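You operate a simulated robot arm through the tools that you are given. There is no shell and no other tool.

The job below is to be done with a simulated two-armed robot. You get a single attempt, and the scene is never put back.

JOB
Change the crank winder's empty feed bobbin for the Thick one.
Fine: brake on first and leave it on; empty bobbin on tray N30; push the guide in; leave the others.

Only the result counts: the job must be done as asked and must still hold three seconds after the hand-in. Knocking over, shifting, dropping, spilling or breaking anything else fails it.

ROBOT AND FRAMES
Two 7-joint arms with two-finger parallel grippers on one trunk that stands fixed in place. Base frame: the origin is at the foot of the trunk, x ahead of it, y to its left, z up; the work surface is at about z = 0.78. Readings come in m, degrees, newtons and seconds.
The left shoulder is at [0.03, 0.119, 1.01], the right one opposite. With the tool pointing down near the work surface each hand reaches from about 0.26 to 0.68 m from the base axis, measured 20 degrees to its own side. Payload 3.43 kg a hand.
Tool frame (each hand has its own): the origin (TCP) lies between the finger pads and is the grasp point; the fingertips stand 0.03 m ahead of it; z points along the fingers, y is the line along which they close. Largest opening 0.094 m; finger width 0.028, thickness 0.01; the body of the gripper, 0.05 by 0.096 m, starts 0.055 m behind the TCP.
Orientation is that of the tool frame in the base frame, as a unit quaternion [w, x, y, z]. With the fingers straight down and closing along the base's y, the tool's x points along the base's -x, its y along +y and its z along -z.

CONTROLS
- The arms move only by the tool move_arm. It takes "left_plan", "right_plan" or both (then of equal length, played together; a hand with none holds still); each is a list of rows, each a list of 7 numbers: the shift along the base's x, y, z in units of 300 mm (1.0 is 300 mm), then the turn, a rotation vector about the base's x, y, z in units of 45 degrees (1.0 is 45 degrees), then the finger opening in m, from 0 to 0.094. In form: [[x, y, z, rx, ry, rz, claw], ...]. A call has 1 to 20 rows; each row is the pose to reach, as a shift and turn from the pose commanded when the call began. A call with a number of a shift or a turn outside -1 to 1 is refused whole. A row lasts 0.2 s, in which the tool goes at most 0.05 m and 8.6 degrees; a call with a longer step from one row to the next is refused whole, and so is a gripper value outside its range. A pose out of reach is approached as far as the arm can. The call stops where the force on the tool passes 40 N (or 10 N more than at its start, if that is more) or the arm is blocked; 0.2 s more then pass. Each finger travels about 0.072 m/s and halts on what it meets, pressing with about 36 N; the grip force reading is that of the motor and also rises with nothing between the fingers. The clock runs only during rows and for 0.2 s after the last one: add rows that repeat a pose to give the fingers time. The reply holds the time, the measured pose of the TCP, the force on the tool along the base axes, the opening and the grip force, in the units named above and with some noise, with the torque about the TCP (base axes, N m) and any sound that the robot's microphone picked up.
- Cameras (640 x 400 px; columns grow to the right, rows downward): "scene" is now at [0.0362, -0.02, 1.7042]; the picture's right is [-0.30, -0.95, 0.00], its down [-0.82, 0.26, -0.51] and it looks along [0.49, -0.15, -0.86] (base axes); focal length 345 px, centre (320, 200). "left" rides on the left gripper at [0.076, -0.014, -0.103] in its tool frame; the picture's right is [0.18, 0.98, 0.00], its down [-0.75, 0.14, -0.64] and it looks along [-0.63, 0.12, 0.77] (tool axes); focal length 243 px, centre (320, 200). "right" rides on the right gripper at [0.076, 0.014, -0.102] in its tool frame; the picture's right is [-0.18, 0.98, 0.00], its down [-0.75, -0.14, -0.64] and it looks along [-0.63, -0.12, 0.77] (tool axes); focal length 243 px, centre (320, 200). There is no depth. A picture from a camera that has moved, and an enlarged one, comes with that camera's place and axes in the base frame and with its lens.
- capture(camera): a new picture of that camera. It takes no simulated time.
- move_column(by): moves the trunk up (or, below 0, down) by that many m; the arms and the scene camera ride with it, the base frame stays. It gives what a move gives, with no picture.
- head_to(pan, tilt): turns the head with the scene camera to pan (to the left, within 143 degrees either way) and tilt (down, from -29 to 69), counted from straight ahead of the robot. It gives what a move gives.
- enlarge(camera, box): a new picture of the part [left, top, right, bottom] of that camera's present view, enlarged. It takes no simulated time.
- close_job(): hands the job in; it is judged then, once.

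Places have to be worked out from the pictures, the camera data and where the tool is seen. Open the grippers and draw the arms clear of the work before you hand the job in, unless the task says otherwise.

The tools are called as a command line: name --argument value ..., lists and objects as JSON in quotes. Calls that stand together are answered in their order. move_arm: Moves the arms, as the interface text tells. Its arguments: {"type":"object","properties":{"left_plan":{"type":"array"},"right_plan":{"type":"array"}},"required":[]} The other tools are called the same way: move_column (by) moves the trunk up or down; head_to (pan, tilt) turns the head that bears the scene camera; capture (camera) takes a picture; enlarge (camera, box) takes an enlarged picture of a part of a camera's view; close_job () hands the job in.

At the start:

```text
clock: 0.0
left_tcp_pos: [0.4212, 0.0837, 1.1095]
left_tool_rot: [-0.001, 0.0, 1.0, 0.0]
left_ft_force: [0.3, 0.2, -0.4]
left_ft_torque: [0.03, 0.0, 0.04]
left_gripper_width: 0.0938
left_grasp_force: 0.1
right_tcp_pos: [0.4592, -0.3209, 1.0763]
right_tool_rot: [-0.001, 0.0, 1.0, 0.001]
right_ft_force: [0.4, 0.7, -0.3]
right_ft_torque: [-0.03, -0.02, -0.03]
right_gripper_width: 0.0941
right_grasp_force: 0.0
trunk travel left (down, up): [-0.275, 0.135]
head pan, tilt (commanded): [-17.6, 59.3]
```

scene: 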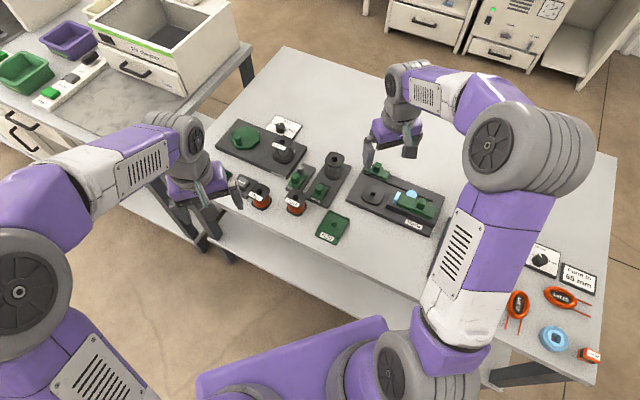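
right: 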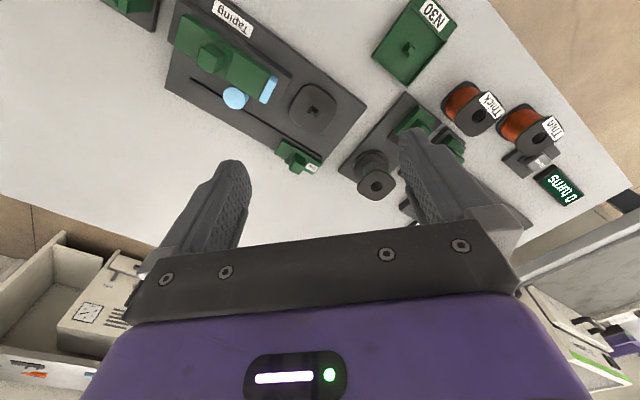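
left: 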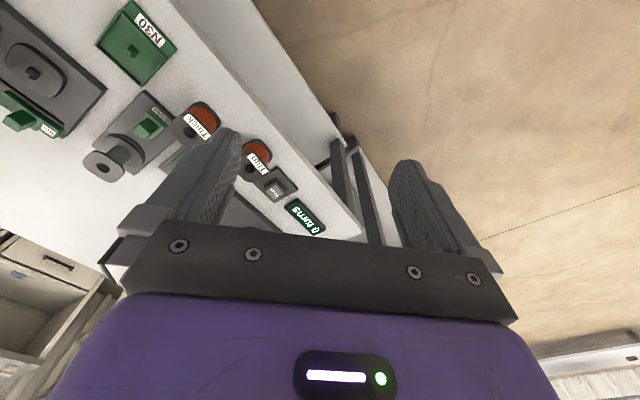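

I start with closer looks at the work surface to identify the crank winder, its brake, its guide, the bobbins and the N30 tray.

enlarge --camera "scene" --box '[200, 100, 360, 250]'

enlarge --camera "scene" --box '[320, 130, 480, 250]'

enlarge --camera "right" --box '[320, 0, 640, 200]'

enlarge --camera "left" --box '[0, 0, 320, 200]'

```text
2.67 times, centred on (280, 175) of scene
camera zoom: at [0.0362, -0.02, 1.7042], right [-0.3, -0.95, 0.0], down [-0.82, 0.26, -0.51], along [0.49, -0.15, -0.86], focal length 920 px, centre (427, 267)
```

zoom: 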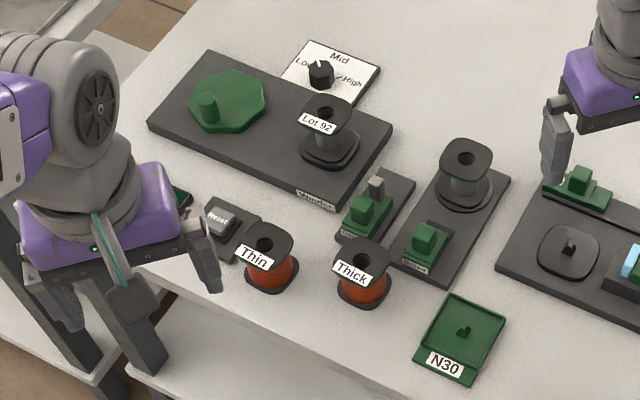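

```text
3.33 times, centred on (400, 190) of scene
camera zoom: at [0.0362, -0.02, 1.7042], right [-0.3, -0.95, 0.0], down [-0.82, 0.26, -0.51], along [0.49, -0.15, -0.86], focal length 1150 px, centre (53, 233)
```

zoom: 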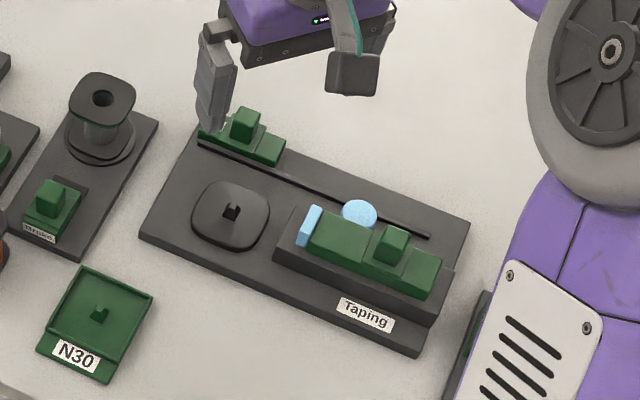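

```text
2.00 times, centred on (480, 100) of right
camera zoom: at [0.3827, -0.3082, 1.1788], right [0.18, 0.98, 0.0], down [0.75, -0.14, 0.64], along [0.63, -0.12, -0.77], focal length 485 px, centre (0, 400)
```

zoom: 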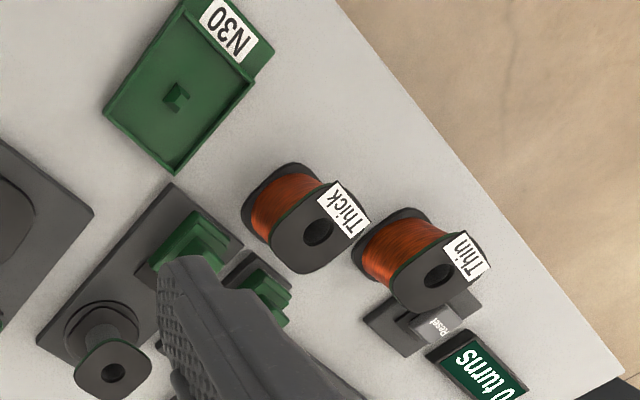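

```text
2.00 times, centred on (160, 100) of left
camera zoom: at [0.3457, 0.0695, 1.2111], right [-0.18, 0.98, 0.0], down [0.75, 0.14, 0.64], along [0.63, 0.12, -0.77], focal length 485 px, centre (640, 400)
```

zoom: 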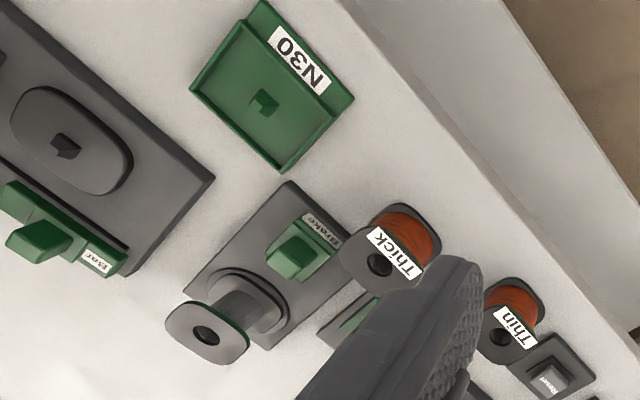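

The feed stand (empty bobbin + brake slider) sits around x≈0.65, y≈-0.26; the winder with "Lot 92" is to its left, and Thick/Thin spools are in front. I draw both arms aside to get an unobstructed scene view.

move_arm --left_plan '[[-0.02, 0.13, 0.05, 0, 0, 0, 0.094], [-0.04, 0.26, 0.1, 0, 0, 0, 0.094], [-0.06, 0.39, 0.15, 0, 0, 0, 0.094], [-0.08, 0.52, 0.2, 0, 0, 0, 0.094], [-0.1, 0.65, 0.25, 0, 0, 0, 0.094], [-0.12, 0.78, 0.3, 0, 0, 0, 0.094]]' --right_plan '[[-0.03, -0.08, 0.06, 0, 0, 0, 0.094], [-0.06, -0.16, 0.12, 0, 0, 0, 0.094], [-0.1, -0.24, 0.18, 0, 0, 0, 0.094], [-0.14, -0.32, 0.24, 0, 0, 0, 0.094], [-0.18, -0.4, 0.3, 0, 0, 0, 0.094], [-0.22, -0.48, 0.36, 0, 0, 0, 0.094]]'

capture --camera "scene"

```text
clock: 1.4
left_tcp_pos: [0.3846, 0.3178, 1.202]
left_tool_rot: [0.0, 0.0, 1.0, 0.0]
left_ft_force: [-0.8, 0.3, 0.2]
left_ft_torque: [-0.01, 0.01, -0.02]
left_gripper_width: 0.0942
left_grasp_force: 0.0
right_tcp_pos: [0.3915, -0.4641, 1.1848]
right_tool_rot: [0.0, 0.0, 1.0, 0.001]
right_ft_force: [-0.4, -0.2, 0.7]
right_ft_torque: [-0.02, 0.05, 0.0]
right_gripper_width: 0.094
right_grasp_force: 0.1
trunk travel left (down, up): [-0.275, 0.135]
head pan, tilt (commanded): [-17.6, 59.3]
```

```text
taken
camera scene: at [0.0353, -0.0196, 1.7043], right [-0.3, -0.95, 0.0], down [-0.82, 0.26, -0.51], along [0.49, -0.15, -0.86], focal length 345 px, centre (320, 200)
```

scene: 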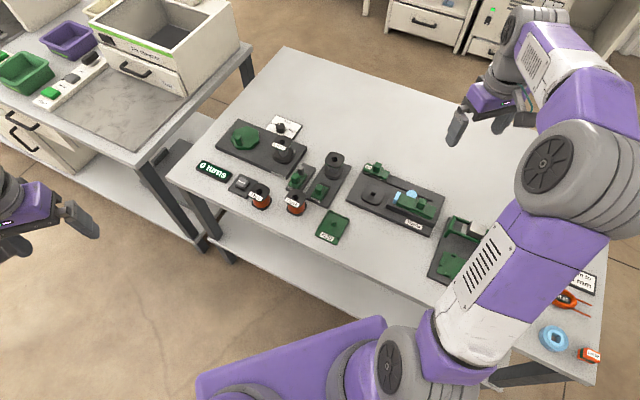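

Now the whole left group is visible. I zoom into parts for labels and geometry.

enlarge --camera "scene" --box '[260, 140, 360, 220]'

enlarge --camera "scene" --box '[190, 105, 310, 215]'

enlarge --camera "scene" --box '[300, 140, 380, 200]'

enlarge --camera "scene" --box '[400, 200, 620, 370]'

enlarge --camera "scene" --box '[340, 150, 460, 250]'

```text
5.00 times, centred on (310, 180) of scene
camera zoom: at [0.0353, -0.0196, 1.7043], right [-0.3, -0.95, 0.0], down [-0.82, 0.26, -0.51], along [0.49, -0.15, -0.86], focal length 1726 px, centre (370, 300)
```

zoom: 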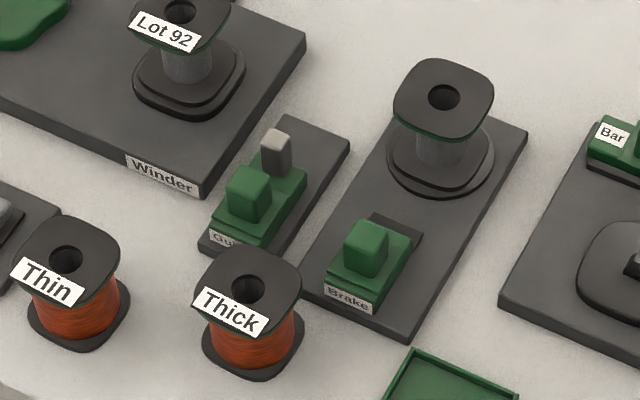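

```text
3.64 times, centred on (250, 160) of scene
camera zoom: at [0.0353, -0.0196, 1.7043], right [-0.3, -0.95, 0.0], down [-0.82, 0.26, -0.51], along [0.49, -0.15, -0.86], focal length 1255 px, centre (574, 346)
```

zoom: 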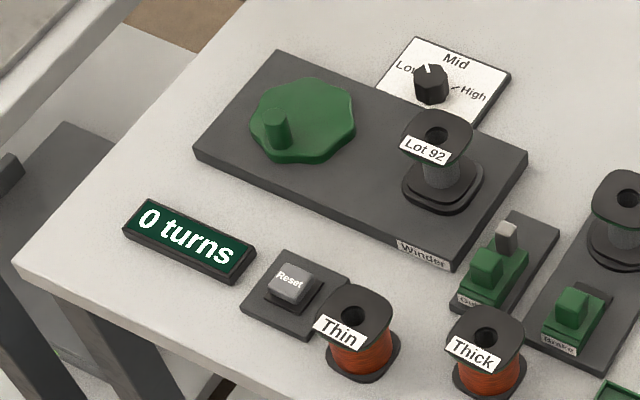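

```text
6.67 times, centred on (340, 170) of scene
camera zoom: at [0.0353, -0.0196, 1.7043], right [-0.3, -0.95, 0.0], down [-0.82, 0.26, -0.51], along [0.49, -0.15, -0.86], focal length 2301 px, centre (187, 400)
```

zoom: 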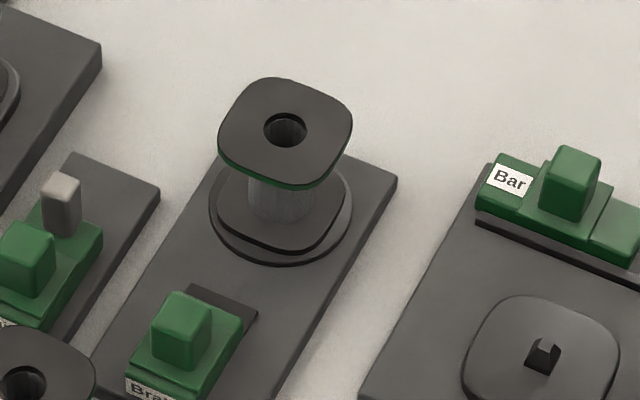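

```text
2.35 times, centred on (510, 285) of scene
camera zoom: at [0.0353, -0.0196, 1.7043], right [-0.3, -0.95, 0.0], down [-0.82, 0.26, -0.51], along [0.49, -0.15, -0.86], focal length 812 px, centre (-127, 0)
```

zoom: 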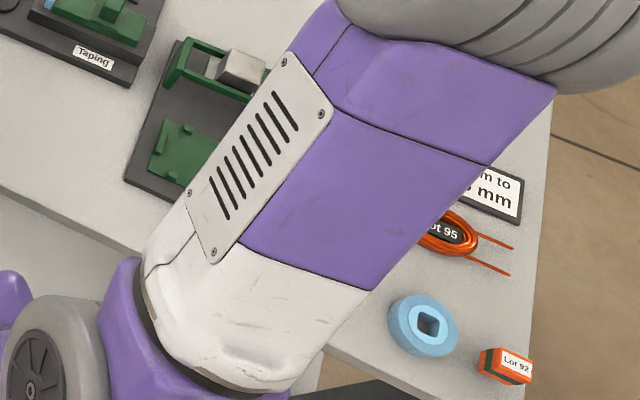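

```text
4.00 times, centred on (400, 200) of scene
camera zoom: at [0.0353, -0.0196, 1.7043], right [-0.3, -0.95, 0.0], down [-0.82, 0.26, -0.51], along [0.49, -0.15, -0.86], focal length 1380 px, centre (0, 200)
```

zoom: 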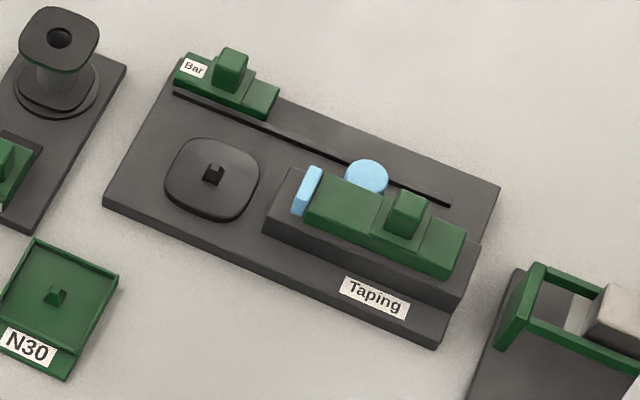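

The feed stand, brake block and guide block are clearly seen; the brake block has its slot visible toward the bobbin. I bring the right wrist camera over the feed stand (well above everything) for close views.

move_arm --right_plan '[[0.08, 0.077, -0.08, 0, 0, 0, 0.094], [0.16, 0.154, -0.16, 0, 0, 0, 0.094], [0.24, 0.23, -0.24, 0, 0, 0, 0.094], [0.32, 0.307, -0.32, 0, 0, 0, 0.094], [0.4, 0.384, -0.4, 0, 0, 0, 0.094], [0.48, 0.46, -0.48, 0, 0, 0, 0.094], [0.56, 0.537, -0.56, 0, 0, 0, 0.094], [0.64, 0.614, -0.63, 0, 0, 0, 0.094]]'

capture --camera "right"

capture --camera "scene"

```text
clock: 3.2
left_tcp_pos: [0.3857, 0.3176, 1.2009]
left_tool_rot: [-0.001, 0.001, 1.0, 0.0]
left_ft_force: [0.6, 0.6, 0.1]
left_ft_torque: [-0.03, -0.02, 0.01]
left_gripper_width: 0.0942
left_grasp_force: 0.1
right_tcp_pos: [0.5887, -0.2801, 0.9932]
right_tool_rot: [0.0, 0.001, 1.0, 0.0]
right_ft_force: [0.2, 0.3, -0.3]
right_ft_torque: [0.02, -0.05, 0.01]
right_gripper_width: 0.094
right_grasp_force: 0.0
trunk travel left (down, up): [-0.275, 0.135]
head pan, tilt (commanded): [-17.6, 59.3]
```

```text
taken
camera right: at [0.5117, -0.2671, 1.0964], right [0.18, 0.98, 0.0], down [0.75, -0.14, 0.64], along [0.63, -0.12, -0.77], focal length 243 px, centre (320, 200)
```

right: 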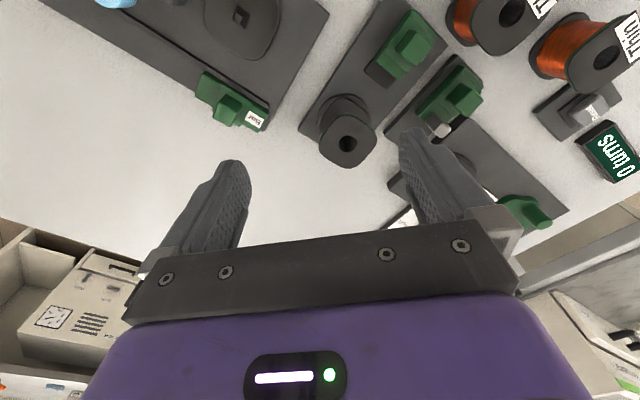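

```text
taken
camera scene: at [0.0375, -0.0196, 1.7042], right [-0.3, -0.95, 0.0], down [-0.82, 0.26, -0.51], along [0.49, -0.15, -0.86], focal length 345 px, centre (320, 200)
```

scene: 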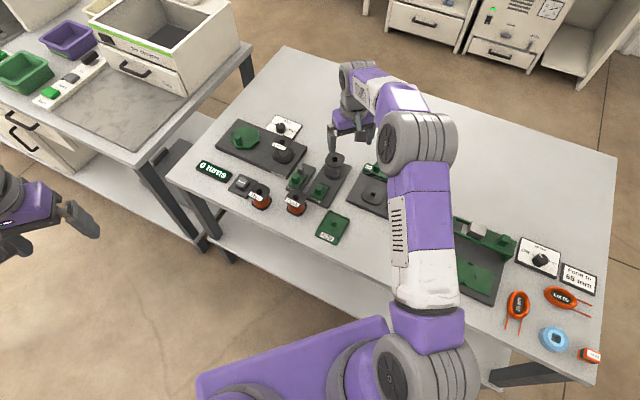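

enlarge --camera "right" --box '[280, 0, 480, 180]'

enlarge --camera "right" --box '[300, 80, 400, 180]'

enlarge --camera "right" --box '[180, 0, 320, 130]'

enlarge --camera "scene" --box '[300, 140, 380, 200]'

```text
2.22 times, centred on (380, 90) of right
camera zoom: at [0.5117, -0.2671, 1.0964], right [0.18, 0.98, 0.0], down [0.75, -0.14, 0.64], along [0.63, -0.12, -0.77], focal length 539 px, centre (187, 444)
```

zoom: 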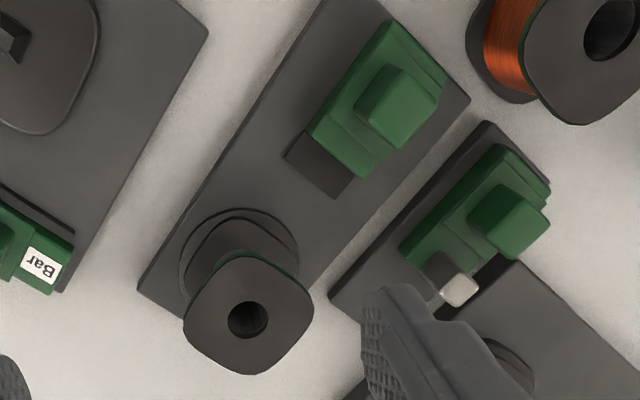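

```text
4.00 times, centred on (350, 130) of right
camera zoom: at [0.5117, -0.2671, 1.0964], right [0.18, 0.98, 0.0], down [0.75, -0.14, 0.64], along [0.63, -0.12, -0.77], focal length 970 px, centre (200, 480)
```

zoom: 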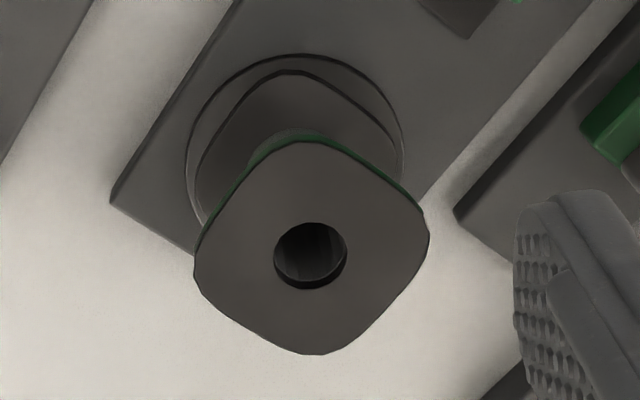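

```text
3.08 times, centred on (250, 65) of right
camera zoom: at [0.5117, -0.2671, 1.0964], right [0.18, 0.98, 0.0], down [0.75, -0.14, 0.64], along [0.63, -0.12, -0.77], focal length 746 px, centre (535, 615)
```

zoom: 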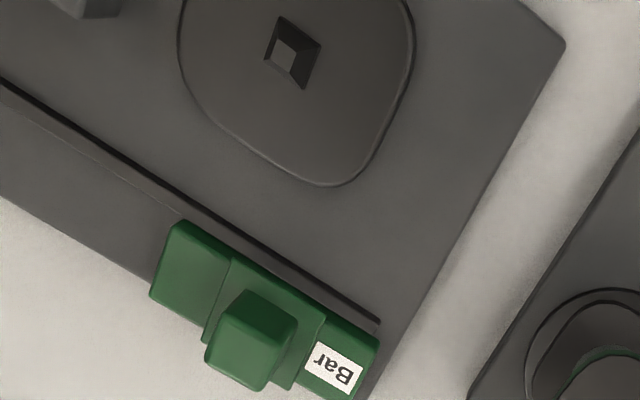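

```text
6.67 times, centred on (340, 170) of scene
camera zoom: at [0.0375, -0.0196, 1.7042], right [-0.3, -0.95, 0.0], down [-0.82, 0.26, -0.51], along [0.49, -0.15, -0.86], focal length 2301 px, centre (187, 400)
```

zoom: 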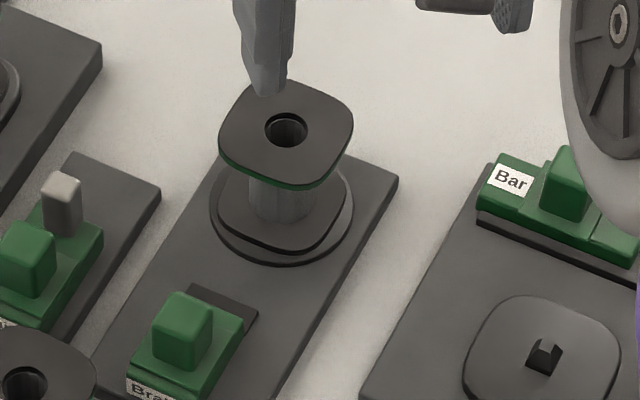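

The bobbin top hole triangulates to about (0.64, -0.26, 0.85) and the stand's axis runs at about -44° in the base plane. I turn the right hand -45° about z so the camera looks along the stand axis and the fingers close across it, staying well above the bobbin.

move_arm --right_plan '[[0.0, 0.03, -0.01, 0, 0, -0.16, 0.094], [0.0, 0.06, -0.03, 0, 0, -0.33, 0.094], [0.01, 0.09, -0.04, 0, 0, -0.5, 0.094], [0.01, 0.12, -0.05, 0, 0, -0.67, 0.094], [0.02, 0.16, -0.06, 0, 0, -0.83, 0.094], [0.02, 0.2, -0.08, 0, 0, -0.97, 0.094]]'

capture --camera "right"

```text
clock: 4.6
left_tcp_pos: [0.385, 0.3168, 1.2013]
left_tool_rot: [0.0, 0.0, 1.0, 0.0]
left_ft_force: [-1.2, -0.4, 0.4]
left_ft_torque: [-0.03, 0.01, 0.01]
left_gripper_width: 0.094
left_grasp_force: 0.0
right_tcp_pos: [0.5902, -0.2209, 0.9687]
right_tool_rot: [0.0, 0.373, 0.928, 0.001]
right_ft_force: [0.2, -0.7, 0.7]
right_ft_torque: [-0.05, -0.03, 0.0]
right_gripper_width: 0.094
right_grasp_force: 0.0
trunk travel left (down, up): [-0.275, 0.135]
head pan, tilt (commanded): [-17.6, 59.3]
```

```text
taken
camera right: at [0.546, -0.1586, 1.0729], right [0.81, 0.58, 0.0], down [0.45, -0.62, 0.64], along [0.37, -0.52, -0.77], focal length 243 px, centre (320, 200)
```

right: 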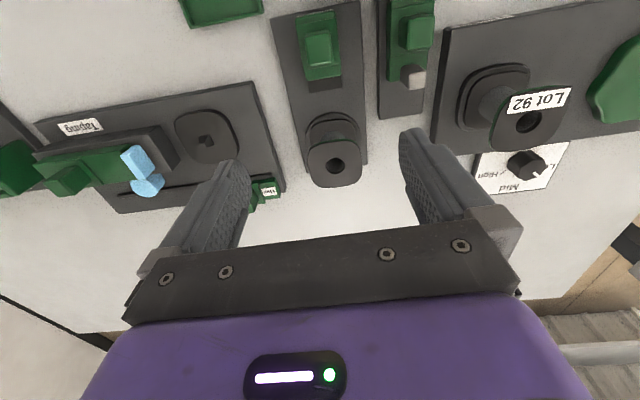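

enlarge --camera "right" --box '[270, 0, 450, 200]'

enlarge --camera "right" --box '[290, 100, 390, 200]'

enlarge --camera "right" --box '[270, 0, 450, 110]'

enlarge --camera "right" --box '[160, 80, 280, 220]'

```text
2.00 times, centred on (360, 100) of right
camera zoom: at [0.546, -0.1586, 1.0729], right [0.81, 0.58, 0.0], down [0.45, -0.62, 0.64], along [0.37, -0.52, -0.77], focal length 485 px, centre (240, 400)
```

zoom: 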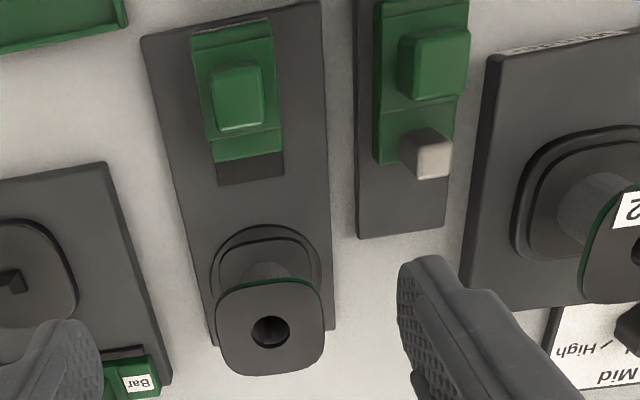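

```text
4.00 times, centred on (340, 150) of right
camera zoom: at [0.546, -0.1586, 1.0729], right [0.81, 0.58, 0.0], down [0.45, -0.62, 0.64], along [0.37, -0.52, -0.77], focal length 970 px, centre (240, 400)
```

zoom: 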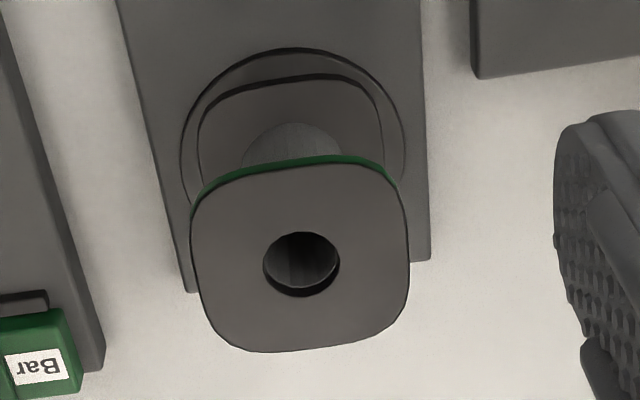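

```text
3.56 times, centred on (360, 55) of right
camera zoom: at [0.546, -0.1586, 1.0729], right [0.81, 0.58, 0.0], down [0.45, -0.62, 0.64], along [0.37, -0.52, -0.77], focal length 863 px, centre (178, 716)
```

zoom: 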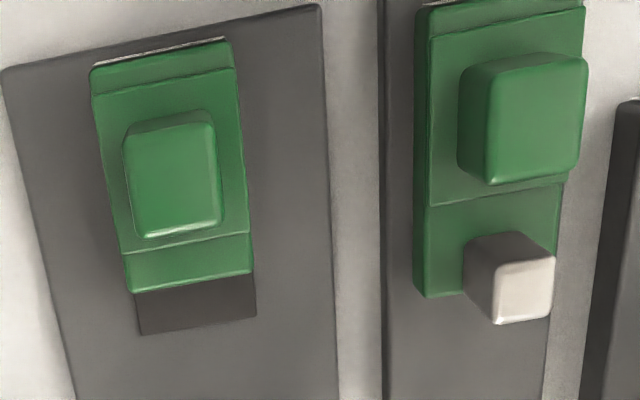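

```text
2.86 times, centred on (220, 150) of right
camera zoom: at [0.546, -0.1586, 1.0729], right [0.81, 0.58, 0.0], down [0.45, -0.62, 0.64], along [0.37, -0.52, -0.77], focal length 693 px, centre (606, 343)
```

zoom: 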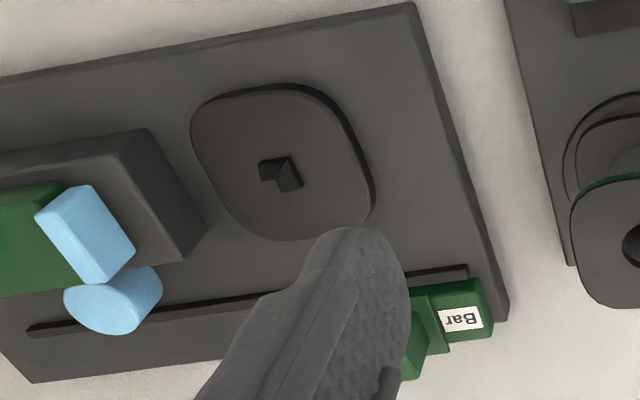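

Flats of the feed bobbin are aligned with the stand axis (≈-45°); top centre ≈ (0.640,-0.260,0.852), width ≈0.057. I tilt the right hand and back it up along the axis for an oblique side view to get heights.

move_arm --right_plan '[[-0.06, 0.07, -0.02, -0.11, -0.11, 0, 0.094], [-0.12, 0.14, -0.04, -0.22, -0.22, 0, 0.094], [-0.18, 0.2, -0.06, -0.33, -0.33, 0, 0.094], [-0.24, 0.27, -0.09, -0.44, -0.44, 0, 0.094], [-0.3, 0.333, -0.12, -0.55, -0.55, 0, 0.094]]'

capture --camera "right"

capture --camera "scene"

```text
clock: 5.8
left_tcp_pos: [0.3857, 0.3178, 1.2015]
left_tool_rot: [0.0, -0.001, 1.0, -0.001]
left_ft_force: [-0.8, 0.5, -0.3]
left_ft_torque: [-0.04, -0.01, -0.01]
left_gripper_width: 0.094
left_grasp_force: 0.0
right_tcp_pos: [0.5031, -0.1193, 0.9344]
right_tool_rot: [0.279, 0.355, 0.884, -0.119]
right_ft_force: [0.1, -0.7, 0.3]
right_ft_torque: [-0.01, 0.02, 0.0]
right_gripper_width: 0.0939
right_grasp_force: 0.1
trunk travel left (down, up): [-0.275, 0.135]
head pan, tilt (commanded): [-17.6, 59.3]
```

```text
taken
camera right: at [0.4254, -0.0262, 0.9743], right [0.79, 0.6, 0.09], down [0.09, -0.26, 0.96], along [0.61, -0.75, -0.26], focal length 243 px, centre (320, 200)
```

right: 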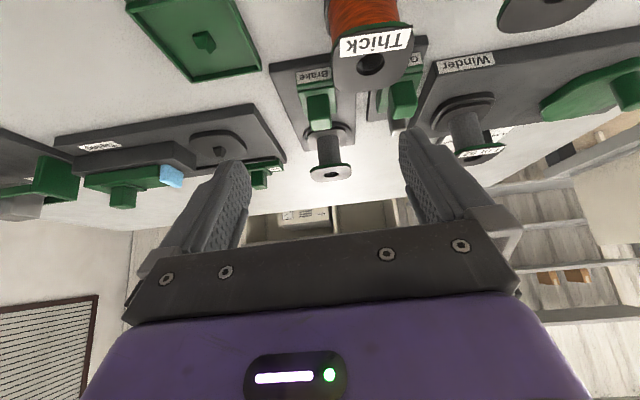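

```text
taken
camera scene: at [0.0352, -0.0183, 1.7043], right [-0.3, -0.95, 0.0], down [-0.82, 0.26, -0.51], along [0.49, -0.15, -0.86], focal length 345 px, centre (320, 200)
```

scene: 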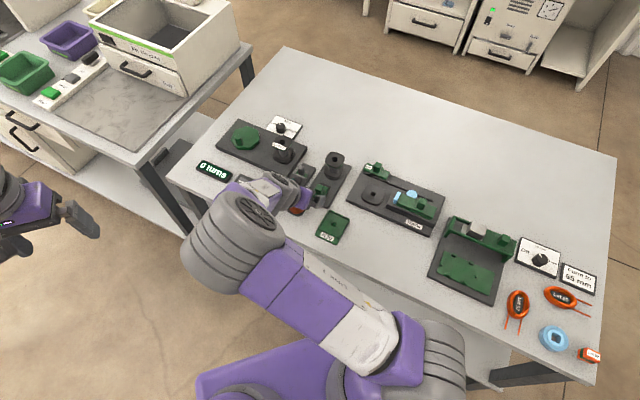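

enlarge --camera "right" --box '[260, 0, 440, 190]'

enlarge --camera "right" --box '[270, 50, 390, 190]'

enlarge --camera "right" --box '[110, 0, 270, 110]'

enlarge --camera "right" --box '[300, 0, 440, 130]'

```text
2.11 times, centred on (350, 95) of right
camera zoom: at [0.4254, -0.0262, 0.9743], right [0.79, 0.6, 0.09], down [0.09, -0.26, 0.96], along [0.61, -0.75, -0.26], focal length 511 px, centre (257, 421)
```

zoom: 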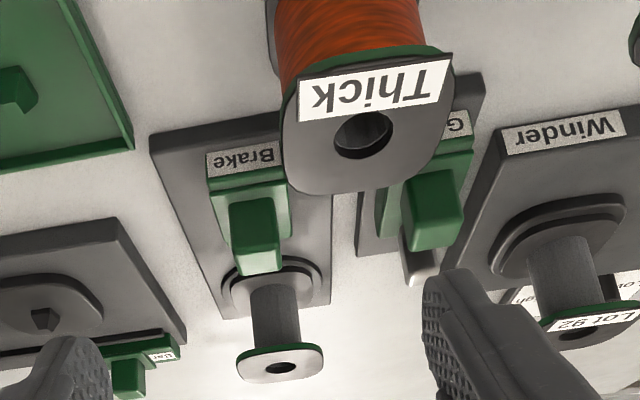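

```text
2.86 times, centred on (330, 120) of right
camera zoom: at [0.4254, -0.0262, 0.9743], right [0.79, 0.6, 0.09], down [0.09, -0.26, 0.96], along [0.61, -0.75, -0.26], focal length 693 px, centre (291, 429)
```

zoom: 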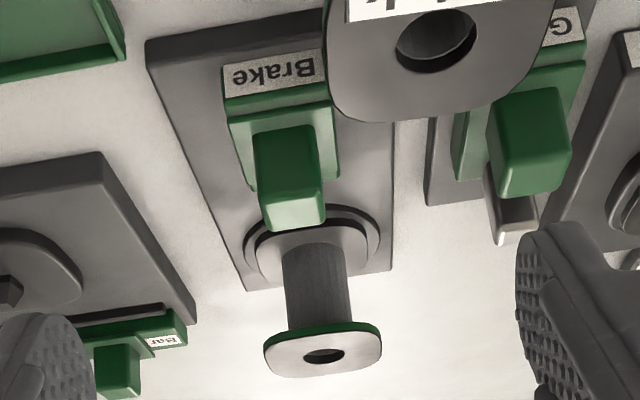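

```text
3.64 times, centred on (190, 55) of right
camera zoom: at [0.4254, -0.0262, 0.9743], right [0.79, 0.6, 0.09], down [0.09, -0.26, 0.96], along [0.61, -0.75, -0.26], focal length 882 px, centre (793, 727)
```

zoom: 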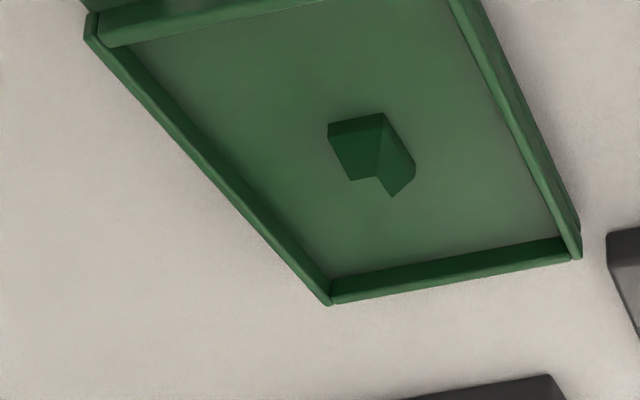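

```text
3.08 times, centred on (370, 65) of right
camera zoom: at [0.4254, -0.0262, 0.9743], right [0.79, 0.6, 0.09], down [0.09, -0.26, 0.96], along [0.61, -0.75, -0.26], focal length 746 px, centre (166, 615)
```

zoom: 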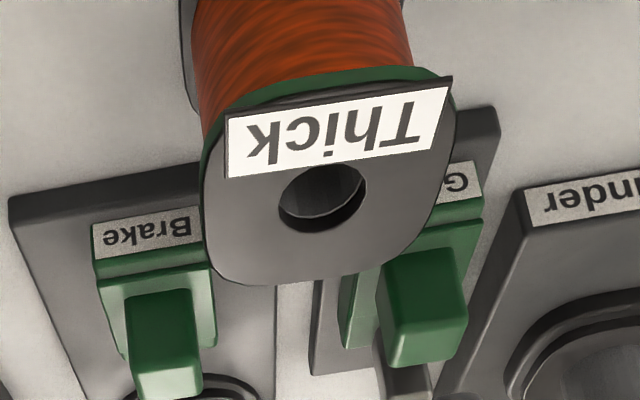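

Heights are now clear: feed bobbin z≈0.794–0.854, brake knob z≈0.815–0.838 centred near (0.565,-0.1855), N30 tray centre ≈(0.460,-0.199), Thick centre ≈(0.551,-0.108). I untilt, yaw to match the stand, close the fingers and hover behind the brake knob.

move_arm --right_plan '[[0.02, -0.03, 0.0, 0.11, 0.11, 0, 0.06], [0.04, -0.06, 0.0, 0.22, 0.22, 0, 0.03], [0.06, -0.09, -0.03, 0.33, 0.33, 0, 0.0], [0.09, -0.12, -0.06, 0.44, 0.44, 0, 0.0], [0.113, -0.145, -0.08, 0.55, 0.55, 0, 0.0], [0.113, -0.145, -0.113, 0.55, 0.55, 0, 0.0]]'

capture --camera "right"

enlarge --camera "scene" --box '[260, 140, 360, 220]'

```text
clock: 7.2
left_tcp_pos: [0.3844, 0.3166, 1.2022]
left_tool_rot: [-0.001, 0.0, 1.0, 0.0]
left_ft_force: [-0.4, -0.2, 0.6]
left_ft_torque: [-0.01, -0.01, -0.01]
left_gripper_width: 0.0938
left_grasp_force: 0.0
right_tcp_pos: [0.5352, -0.1642, 0.9006]
right_tool_rot: [-0.001, 0.372, 0.928, 0.001]
right_ft_force: [-0.3, 0.3, 0.4]
right_ft_torque: [-0.01, -0.01, 0.03]
right_gripper_width: 0.0
right_grasp_force: 32.7
trunk travel left (down, up): [-0.275, 0.135]
head pan, tilt (commanded): [-17.6, 59.3]
```

```text
taken
camera right: at [0.4901, -0.1025, 1.0038], right [0.81, 0.58, 0.0], down [0.45, -0.62, 0.64], along [0.37, -0.52, -0.77], focal length 243 px, centre (320, 200)
```

right: 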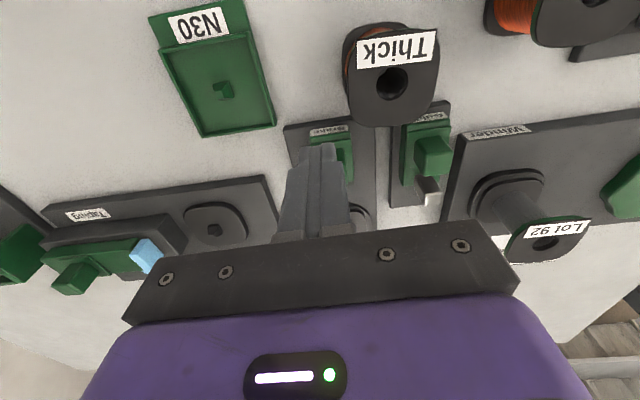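

```text
5.00 times, centred on (310, 180) of scene
camera zoom: at [0.036, -0.0194, 1.7043], right [-0.3, -0.95, 0.0], down [-0.82, 0.26, -0.51], along [0.49, -0.15, -0.86], focal length 1726 px, centre (370, 300)
```

zoom: 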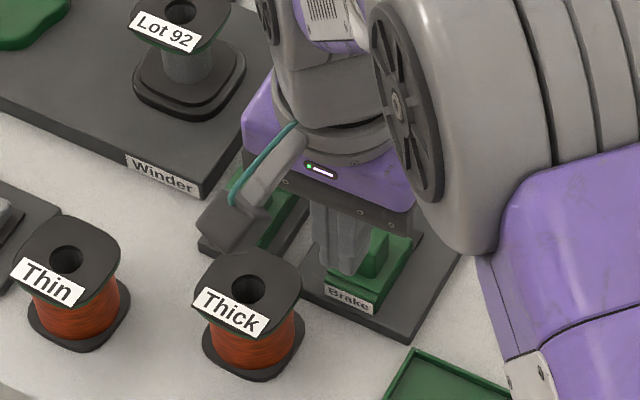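

enlarge --camera "right" --box '[270, 20, 450, 220]'

enlarge --camera "right" --box '[140, 0, 290, 150]'

enlarge --camera "scene" --box '[295, 160, 365, 215]'

```text
2.00 times, centred on (360, 120) of right
camera zoom: at [0.4901, -0.1025, 1.0038], right [0.81, 0.58, 0.0], down [0.45, -0.62, 0.64], along [0.37, -0.52, -0.77], focal length 485 px, centre (240, 360)
```

zoom: 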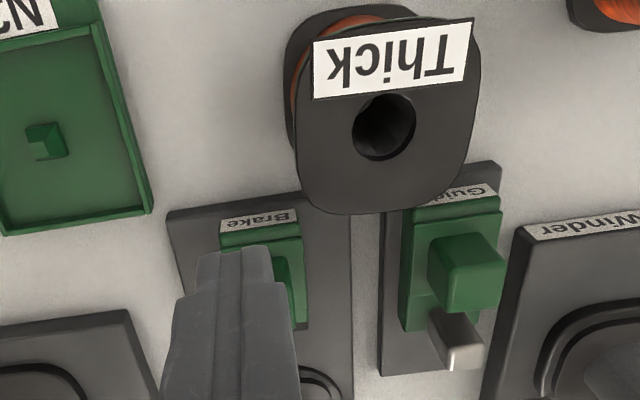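

```text
2.67 times, centred on (215, 75) of right
camera zoom: at [0.4901, -0.1025, 1.0038], right [0.81, 0.58, 0.0], down [0.45, -0.62, 0.64], along [0.37, -0.52, -0.77], focal length 647 px, centre (600, 533)
```

zoom: 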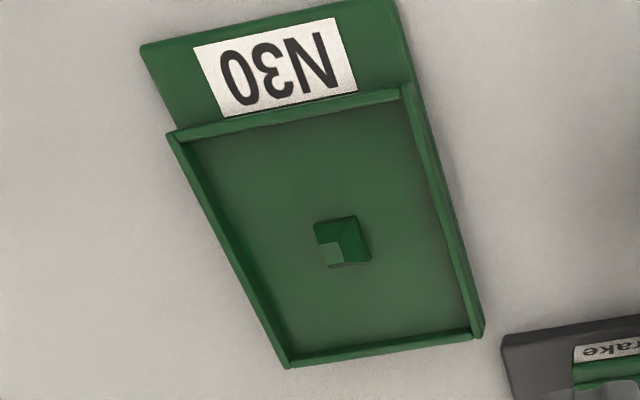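

```text
7.27 times, centred on (330, 188) of scene
camera zoom: at [0.036, -0.0194, 1.7043], right [-0.3, -0.95, 0.0], down [-0.82, 0.26, -0.51], along [0.49, -0.15, -0.86], focal length 2510 px, centre (247, 291)
```

zoom: 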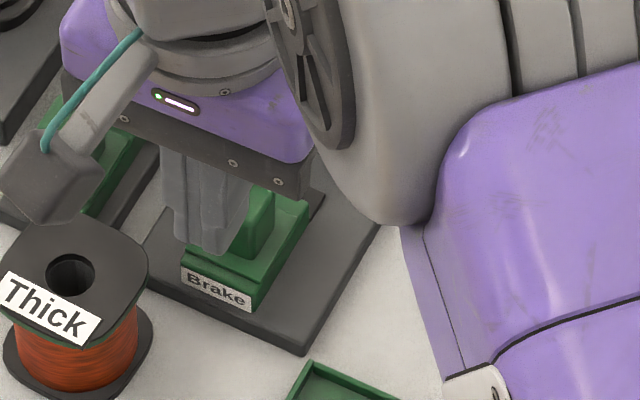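

The closed fingers hover just in front of the brake block, clear of Thick. I descend so the tips are at z≈0.82 (above the block's low part, below the knob top) and then advance gently along the stand axis until near contact.

move_arm --right_plan '[[0.0, 0.0, -0.06, 0, 0, 0, 0.0], [0.0, 0.0, -0.12, 0, 0, 0, 0.0], [0.003, 0.003, -0.166, 0, 0, -0.02, 0.0], [0.003, 0.003, -0.166, 0, 0, -0.035, 0.0], [0.015, -0.009, -0.166, 0, 0, -0.035, 0.0], [0.022, -0.016, -0.166, 0, 0, -0.035, 0.0]]'

capture --camera "right"

enlarge --camera "scene" --box '[295, 160, 365, 215]'

```text
clock: 8.6
left_tcp_pos: [0.3853, 0.3159, 1.2014]
left_tool_rot: [0.0, 0.0, 1.0, 0.0]
left_ft_force: [0.0, 0.3, 0.2]
left_ft_torque: [-0.02, 0.0, -0.01]
left_gripper_width: 0.0941
left_grasp_force: 0.1
right_tcp_pos: [0.5411, -0.1697, 0.8523]
right_tool_rot: [-0.001, 0.384, 0.923, 0.0]
right_ft_force: [0.3, -0.6, -0.1]
right_ft_torque: [-0.01, 0.0, -0.03]
right_gripper_width: 0.0002
right_grasp_force: 33.1
trunk travel left (down, up): [-0.275, 0.135]
head pan, tilt (commanded): [-17.6, 59.3]
```

```text
taken
camera right: at [0.4986, -0.1066, 0.9544], right [0.83, 0.56, 0.0], down [0.43, -0.63, 0.64], along [0.36, -0.53, -0.77], focal length 243 px, centre (320, 200)
```

right: 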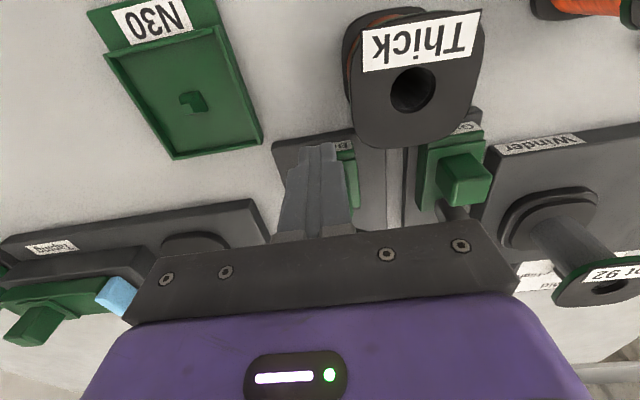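

```text
7.27 times, centred on (330, 188) of scene
camera zoom: at [0.036, -0.0199, 1.7042], right [-0.3, -0.95, 0.0], down [-0.82, 0.26, -0.51], along [0.49, -0.15, -0.86], focal length 2510 px, centre (247, 291)
```

zoom: 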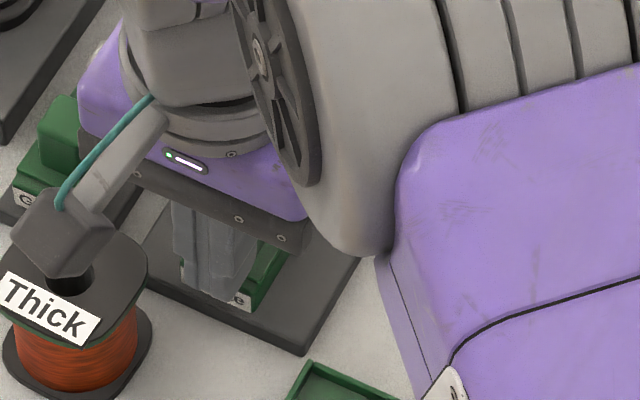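

No contact yet (forces ~0); the front finger face should be ~2 mm from the knob. I push about 10 mm along the stand axis and watch the force.

move_arm --right_plan '[[0.013, -0.004, 0, 0, 0, 0, 0.0], [0.0187, -0.01, 0, 0, 0, 0, 0.0], [0.0245, -0.0159, 0, 0, 0, 0, 0.0], [0.0305, -0.022, 0, 0, 0, 0, 0.0]]'

enlarge --camera "right" --box '[240, 90, 420, 250]'

enlarge --camera "scene" --box '[295, 160, 365, 215]'

```text
clock: 9.6
left_tcp_pos: [0.3846, 0.3155, 1.201]
left_tool_rot: [0.0, 0.0, 1.0, -0.001]
left_ft_force: [-0.2, -0.2, -0.9]
left_ft_torque: [0.0, -0.01, 0.03]
left_gripper_width: 0.0939
left_grasp_force: 0.1
right_tcp_pos: [0.5515, -0.1765, 0.8518]
right_tool_rot: [0.0, 0.384, 0.923, -0.001]
right_ft_force: [-1.8, 0.8, -0.9]
right_ft_torque: [0.04, 0.07, 0.01]
right_gripper_width: 0.0
right_grasp_force: 32.7
trunk travel left (down, up): [-0.275, 0.135]
head pan, tilt (commanded): [-17.6, 59.3]
```

```text
2.50 times, centred on (330, 170) of right
camera zoom: at [0.507, -0.1135, 0.9545], right [0.83, 0.56, 0.0], down [0.43, -0.63, 0.64], along [0.36, -0.53, -0.77], focal length 606 px, centre (295, 275)
```

zoom: 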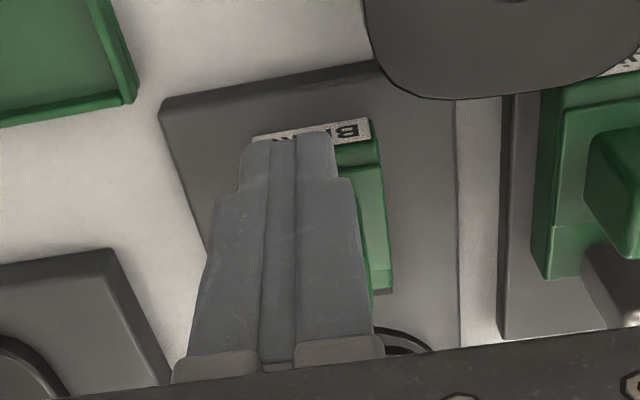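

```text
7.27 times, centred on (330, 188) of scene
camera zoom: at [0.036, -0.0198, 1.7042], right [-0.3, -0.95, 0.0], down [-0.82, 0.26, -0.51], along [0.49, -0.15, -0.86], focal length 2510 px, centre (247, 291)
```

zoom: 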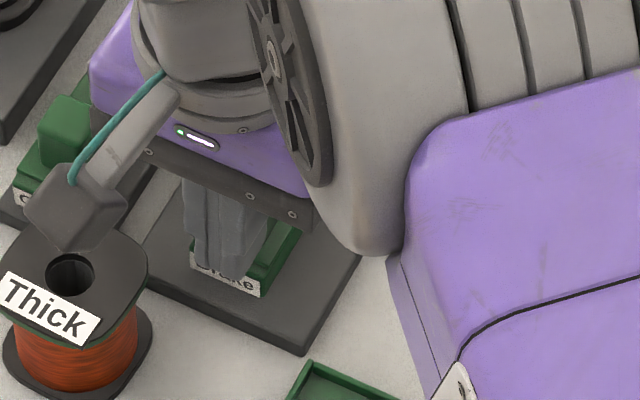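

The brake slider is moving (label shifted ~6 mm) with only ~2 N. I continue pushing in small steps.

move_arm --right_plan '[[0.0058, -0.0059, 0, 0, 0, 0, 0.0], [0.0117, -0.0118, 0, 0, 0, 0, 0.0], [0.0176, -0.0178, 0, 0, 0, 0, 0.0], [0.0211, -0.0213, 0, 0, 0, 0, 0.0]]'

enlarge --camera "scene" --box '[295, 160, 365, 215]'

enlarge --camera "right" --box '[240, 90, 420, 250]'

```text
clock: 10.6
left_tcp_pos: [0.3847, 0.3165, 1.2018]
left_tool_rot: [0.0, 0.001, 1.0, 0.0]
left_ft_force: [-0.1, -0.3, 0.5]
left_ft_torque: [-0.01, 0.01, 0.02]
left_gripper_width: 0.0942
left_grasp_force: 0.0
right_tcp_pos: [0.5566, -0.1833, 0.8522]
right_tool_rot: [0.0, 0.384, 0.923, 0.0]
right_ft_force: [-1.1, 1.6, 2.3]
right_ft_torque: [0.02, 0.02, -0.01]
right_gripper_width: 0.0
right_grasp_force: 33.3
trunk travel left (down, up): [-0.275, 0.135]
head pan, tilt (commanded): [-17.6, 59.3]
```

```text
7.27 times, centred on (330, 188) of scene
camera zoom: at [0.0358, -0.0197, 1.7043], right [-0.3, -0.95, 0.0], down [-0.82, 0.26, -0.51], along [0.49, -0.15, -0.86], focal length 2510 px, centre (247, 291)
```

zoom: 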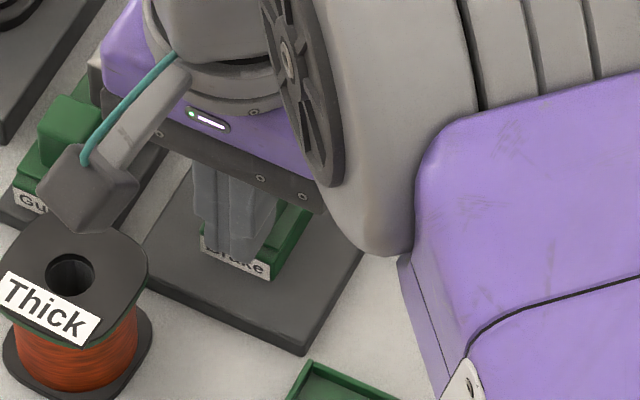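

```text
2.50 times, centred on (330, 170) of right
camera zoom: at [0.5135, -0.1197, 0.9544], right [0.83, 0.56, 0.0], down [0.43, -0.63, 0.64], along [0.36, -0.53, -0.77], focal length 606 px, centre (295, 275)
```

zoom: 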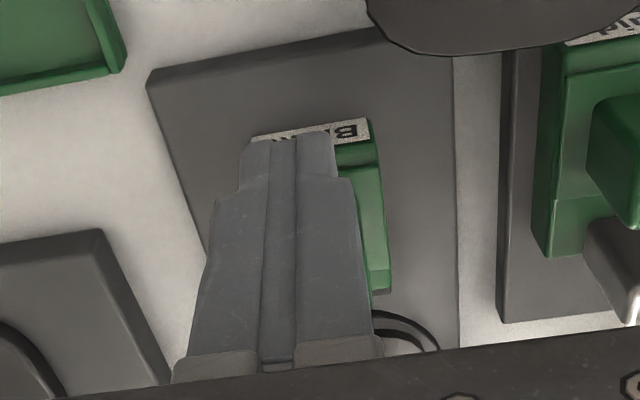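

Still sliding freely (total ≈15 mm). I keep pushing in small increments to find the stop.

move_arm --right_plan '[[0.0047, -0.0047, 0, 0, 0, 0, 0.0], [0.0094, -0.0095, 0, 0, 0, 0, 0.0], [0.0141, -0.0142, 0, 0, 0, 0, 0.0]]'

enlarge --camera "scene" --box '[295, 160, 365, 215]'

enlarge --camera "right" --box '[240, 90, 420, 250]'

```text
clock: 11.4
left_tcp_pos: [0.3853, 0.3175, 1.2021]
left_tool_rot: [0.0, 0.0, 1.0, -0.001]
left_ft_force: [-0.2, 0.3, 0.5]
left_ft_torque: [0.0, -0.01, 0.01]
left_gripper_width: 0.0938
left_grasp_force: 0.2
right_tcp_pos: [0.5608, -0.1875, 0.8499]
right_tool_rot: [0.0, 0.384, 0.923, 0.0]
right_ft_force: [-0.9, 1.8, 0.4]
right_ft_torque: [0.04, 0.01, -0.03]
right_gripper_width: 0.0
right_grasp_force: 32.9
trunk travel left (down, up): [-0.275, 0.135]
head pan, tilt (commanded): [-17.6, 59.3]
```

```text
7.27 times, centred on (330, 188) of scene
camera zoom: at [0.0359, -0.0198, 1.7043], right [-0.3, -0.95, 0.0], down [-0.82, 0.26, -0.51], along [0.49, -0.15, -0.86], focal length 2510 px, centre (247, 291)
```

zoom: 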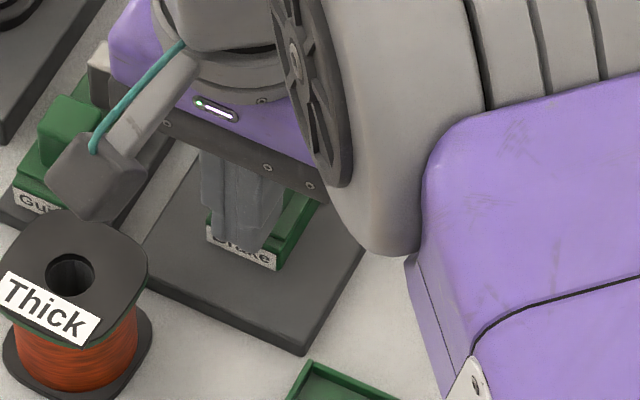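

```text
2.50 times, centred on (330, 170) of right
camera zoom: at [0.5175, -0.1239, 0.954], right [0.83, 0.56, 0.0], down [0.43, -0.63, 0.64], along [0.36, -0.53, -0.77], focal length 606 px, centre (295, 275)
```

zoom: 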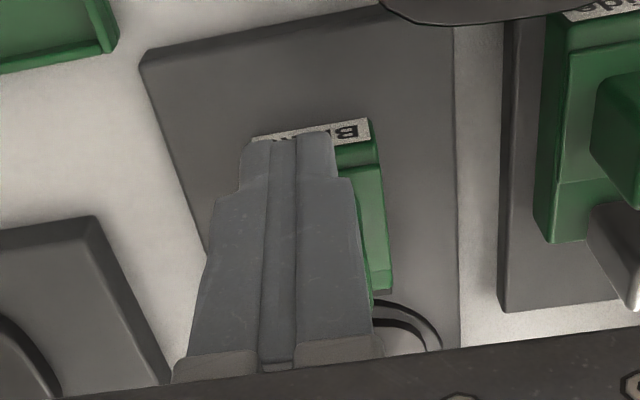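

Still free, the block's front pad is now close to the disc. I continue in small steps until it stops.

move_arm --right_plan '[[0.0047, -0.0047, 0, 0, 0, 0, 0.0], [0.0094, -0.0095, 0, 0, 0, 0, 0.0], [0.0141, -0.0142, 0, 0, 0, 0, 0.0]]'

enlarge --camera "right" --box '[240, 90, 420, 250]'

enlarge --camera "scene" --box '[295, 140, 365, 215]'

```text
clock: 12.2
left_tcp_pos: [0.3821, 0.3173, 1.2019]
left_tool_rot: [0.001, 0.0, 1.0, -0.001]
left_ft_force: [0.2, -0.1, 0.0]
left_ft_torque: [0.0, -0.03, -0.02]
left_gripper_width: 0.0938
left_grasp_force: 0.1
right_tcp_pos: [0.5613, -0.187, 0.8502]
right_tool_rot: [-0.002, 0.383, 0.924, 0.0]
right_ft_force: [-17.4, 15.9, 2.4]
right_ft_torque: [0.28, 0.04, 0.01]
right_gripper_width: 0.0
right_grasp_force: 32.9
trunk travel left (down, up): [-0.275, 0.135]
head pan, tilt (commanded): [-17.6, 59.3]
```

```text
2.50 times, centred on (330, 170) of right
camera zoom: at [0.5188, -0.125, 0.9544], right [0.83, 0.56, 0.0], down [0.44, -0.64, 0.64], along [0.36, -0.53, -0.77], focal length 606 px, centre (295, 275)
```

zoom: 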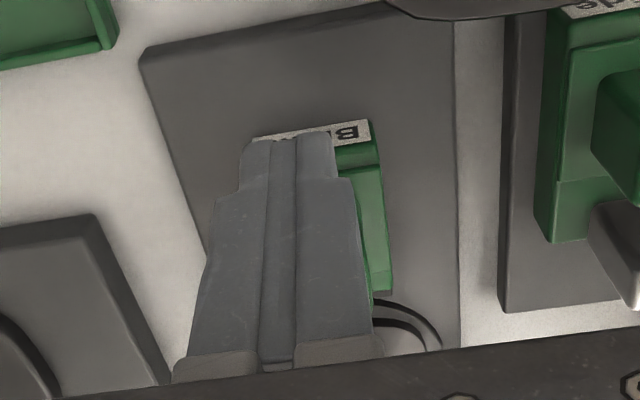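

```text
5.33 times, centred on (330, 178) of scene
camera zoom: at [0.0333, -0.0175, 1.7043], right [-0.3, -0.95, 0.0], down [-0.82, 0.26, -0.51], along [0.49, -0.16, -0.86], focal length 1841 px, centre (267, 320)
```

zoom: 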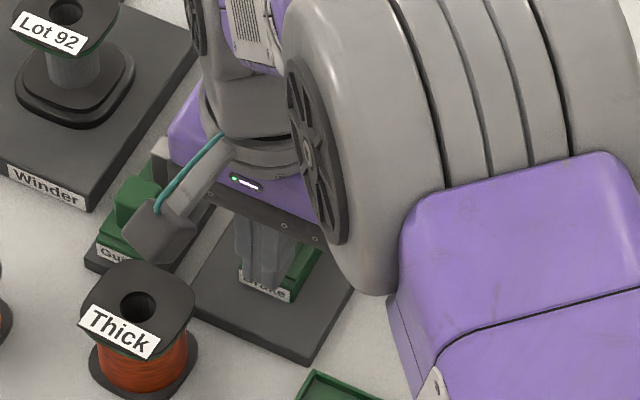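

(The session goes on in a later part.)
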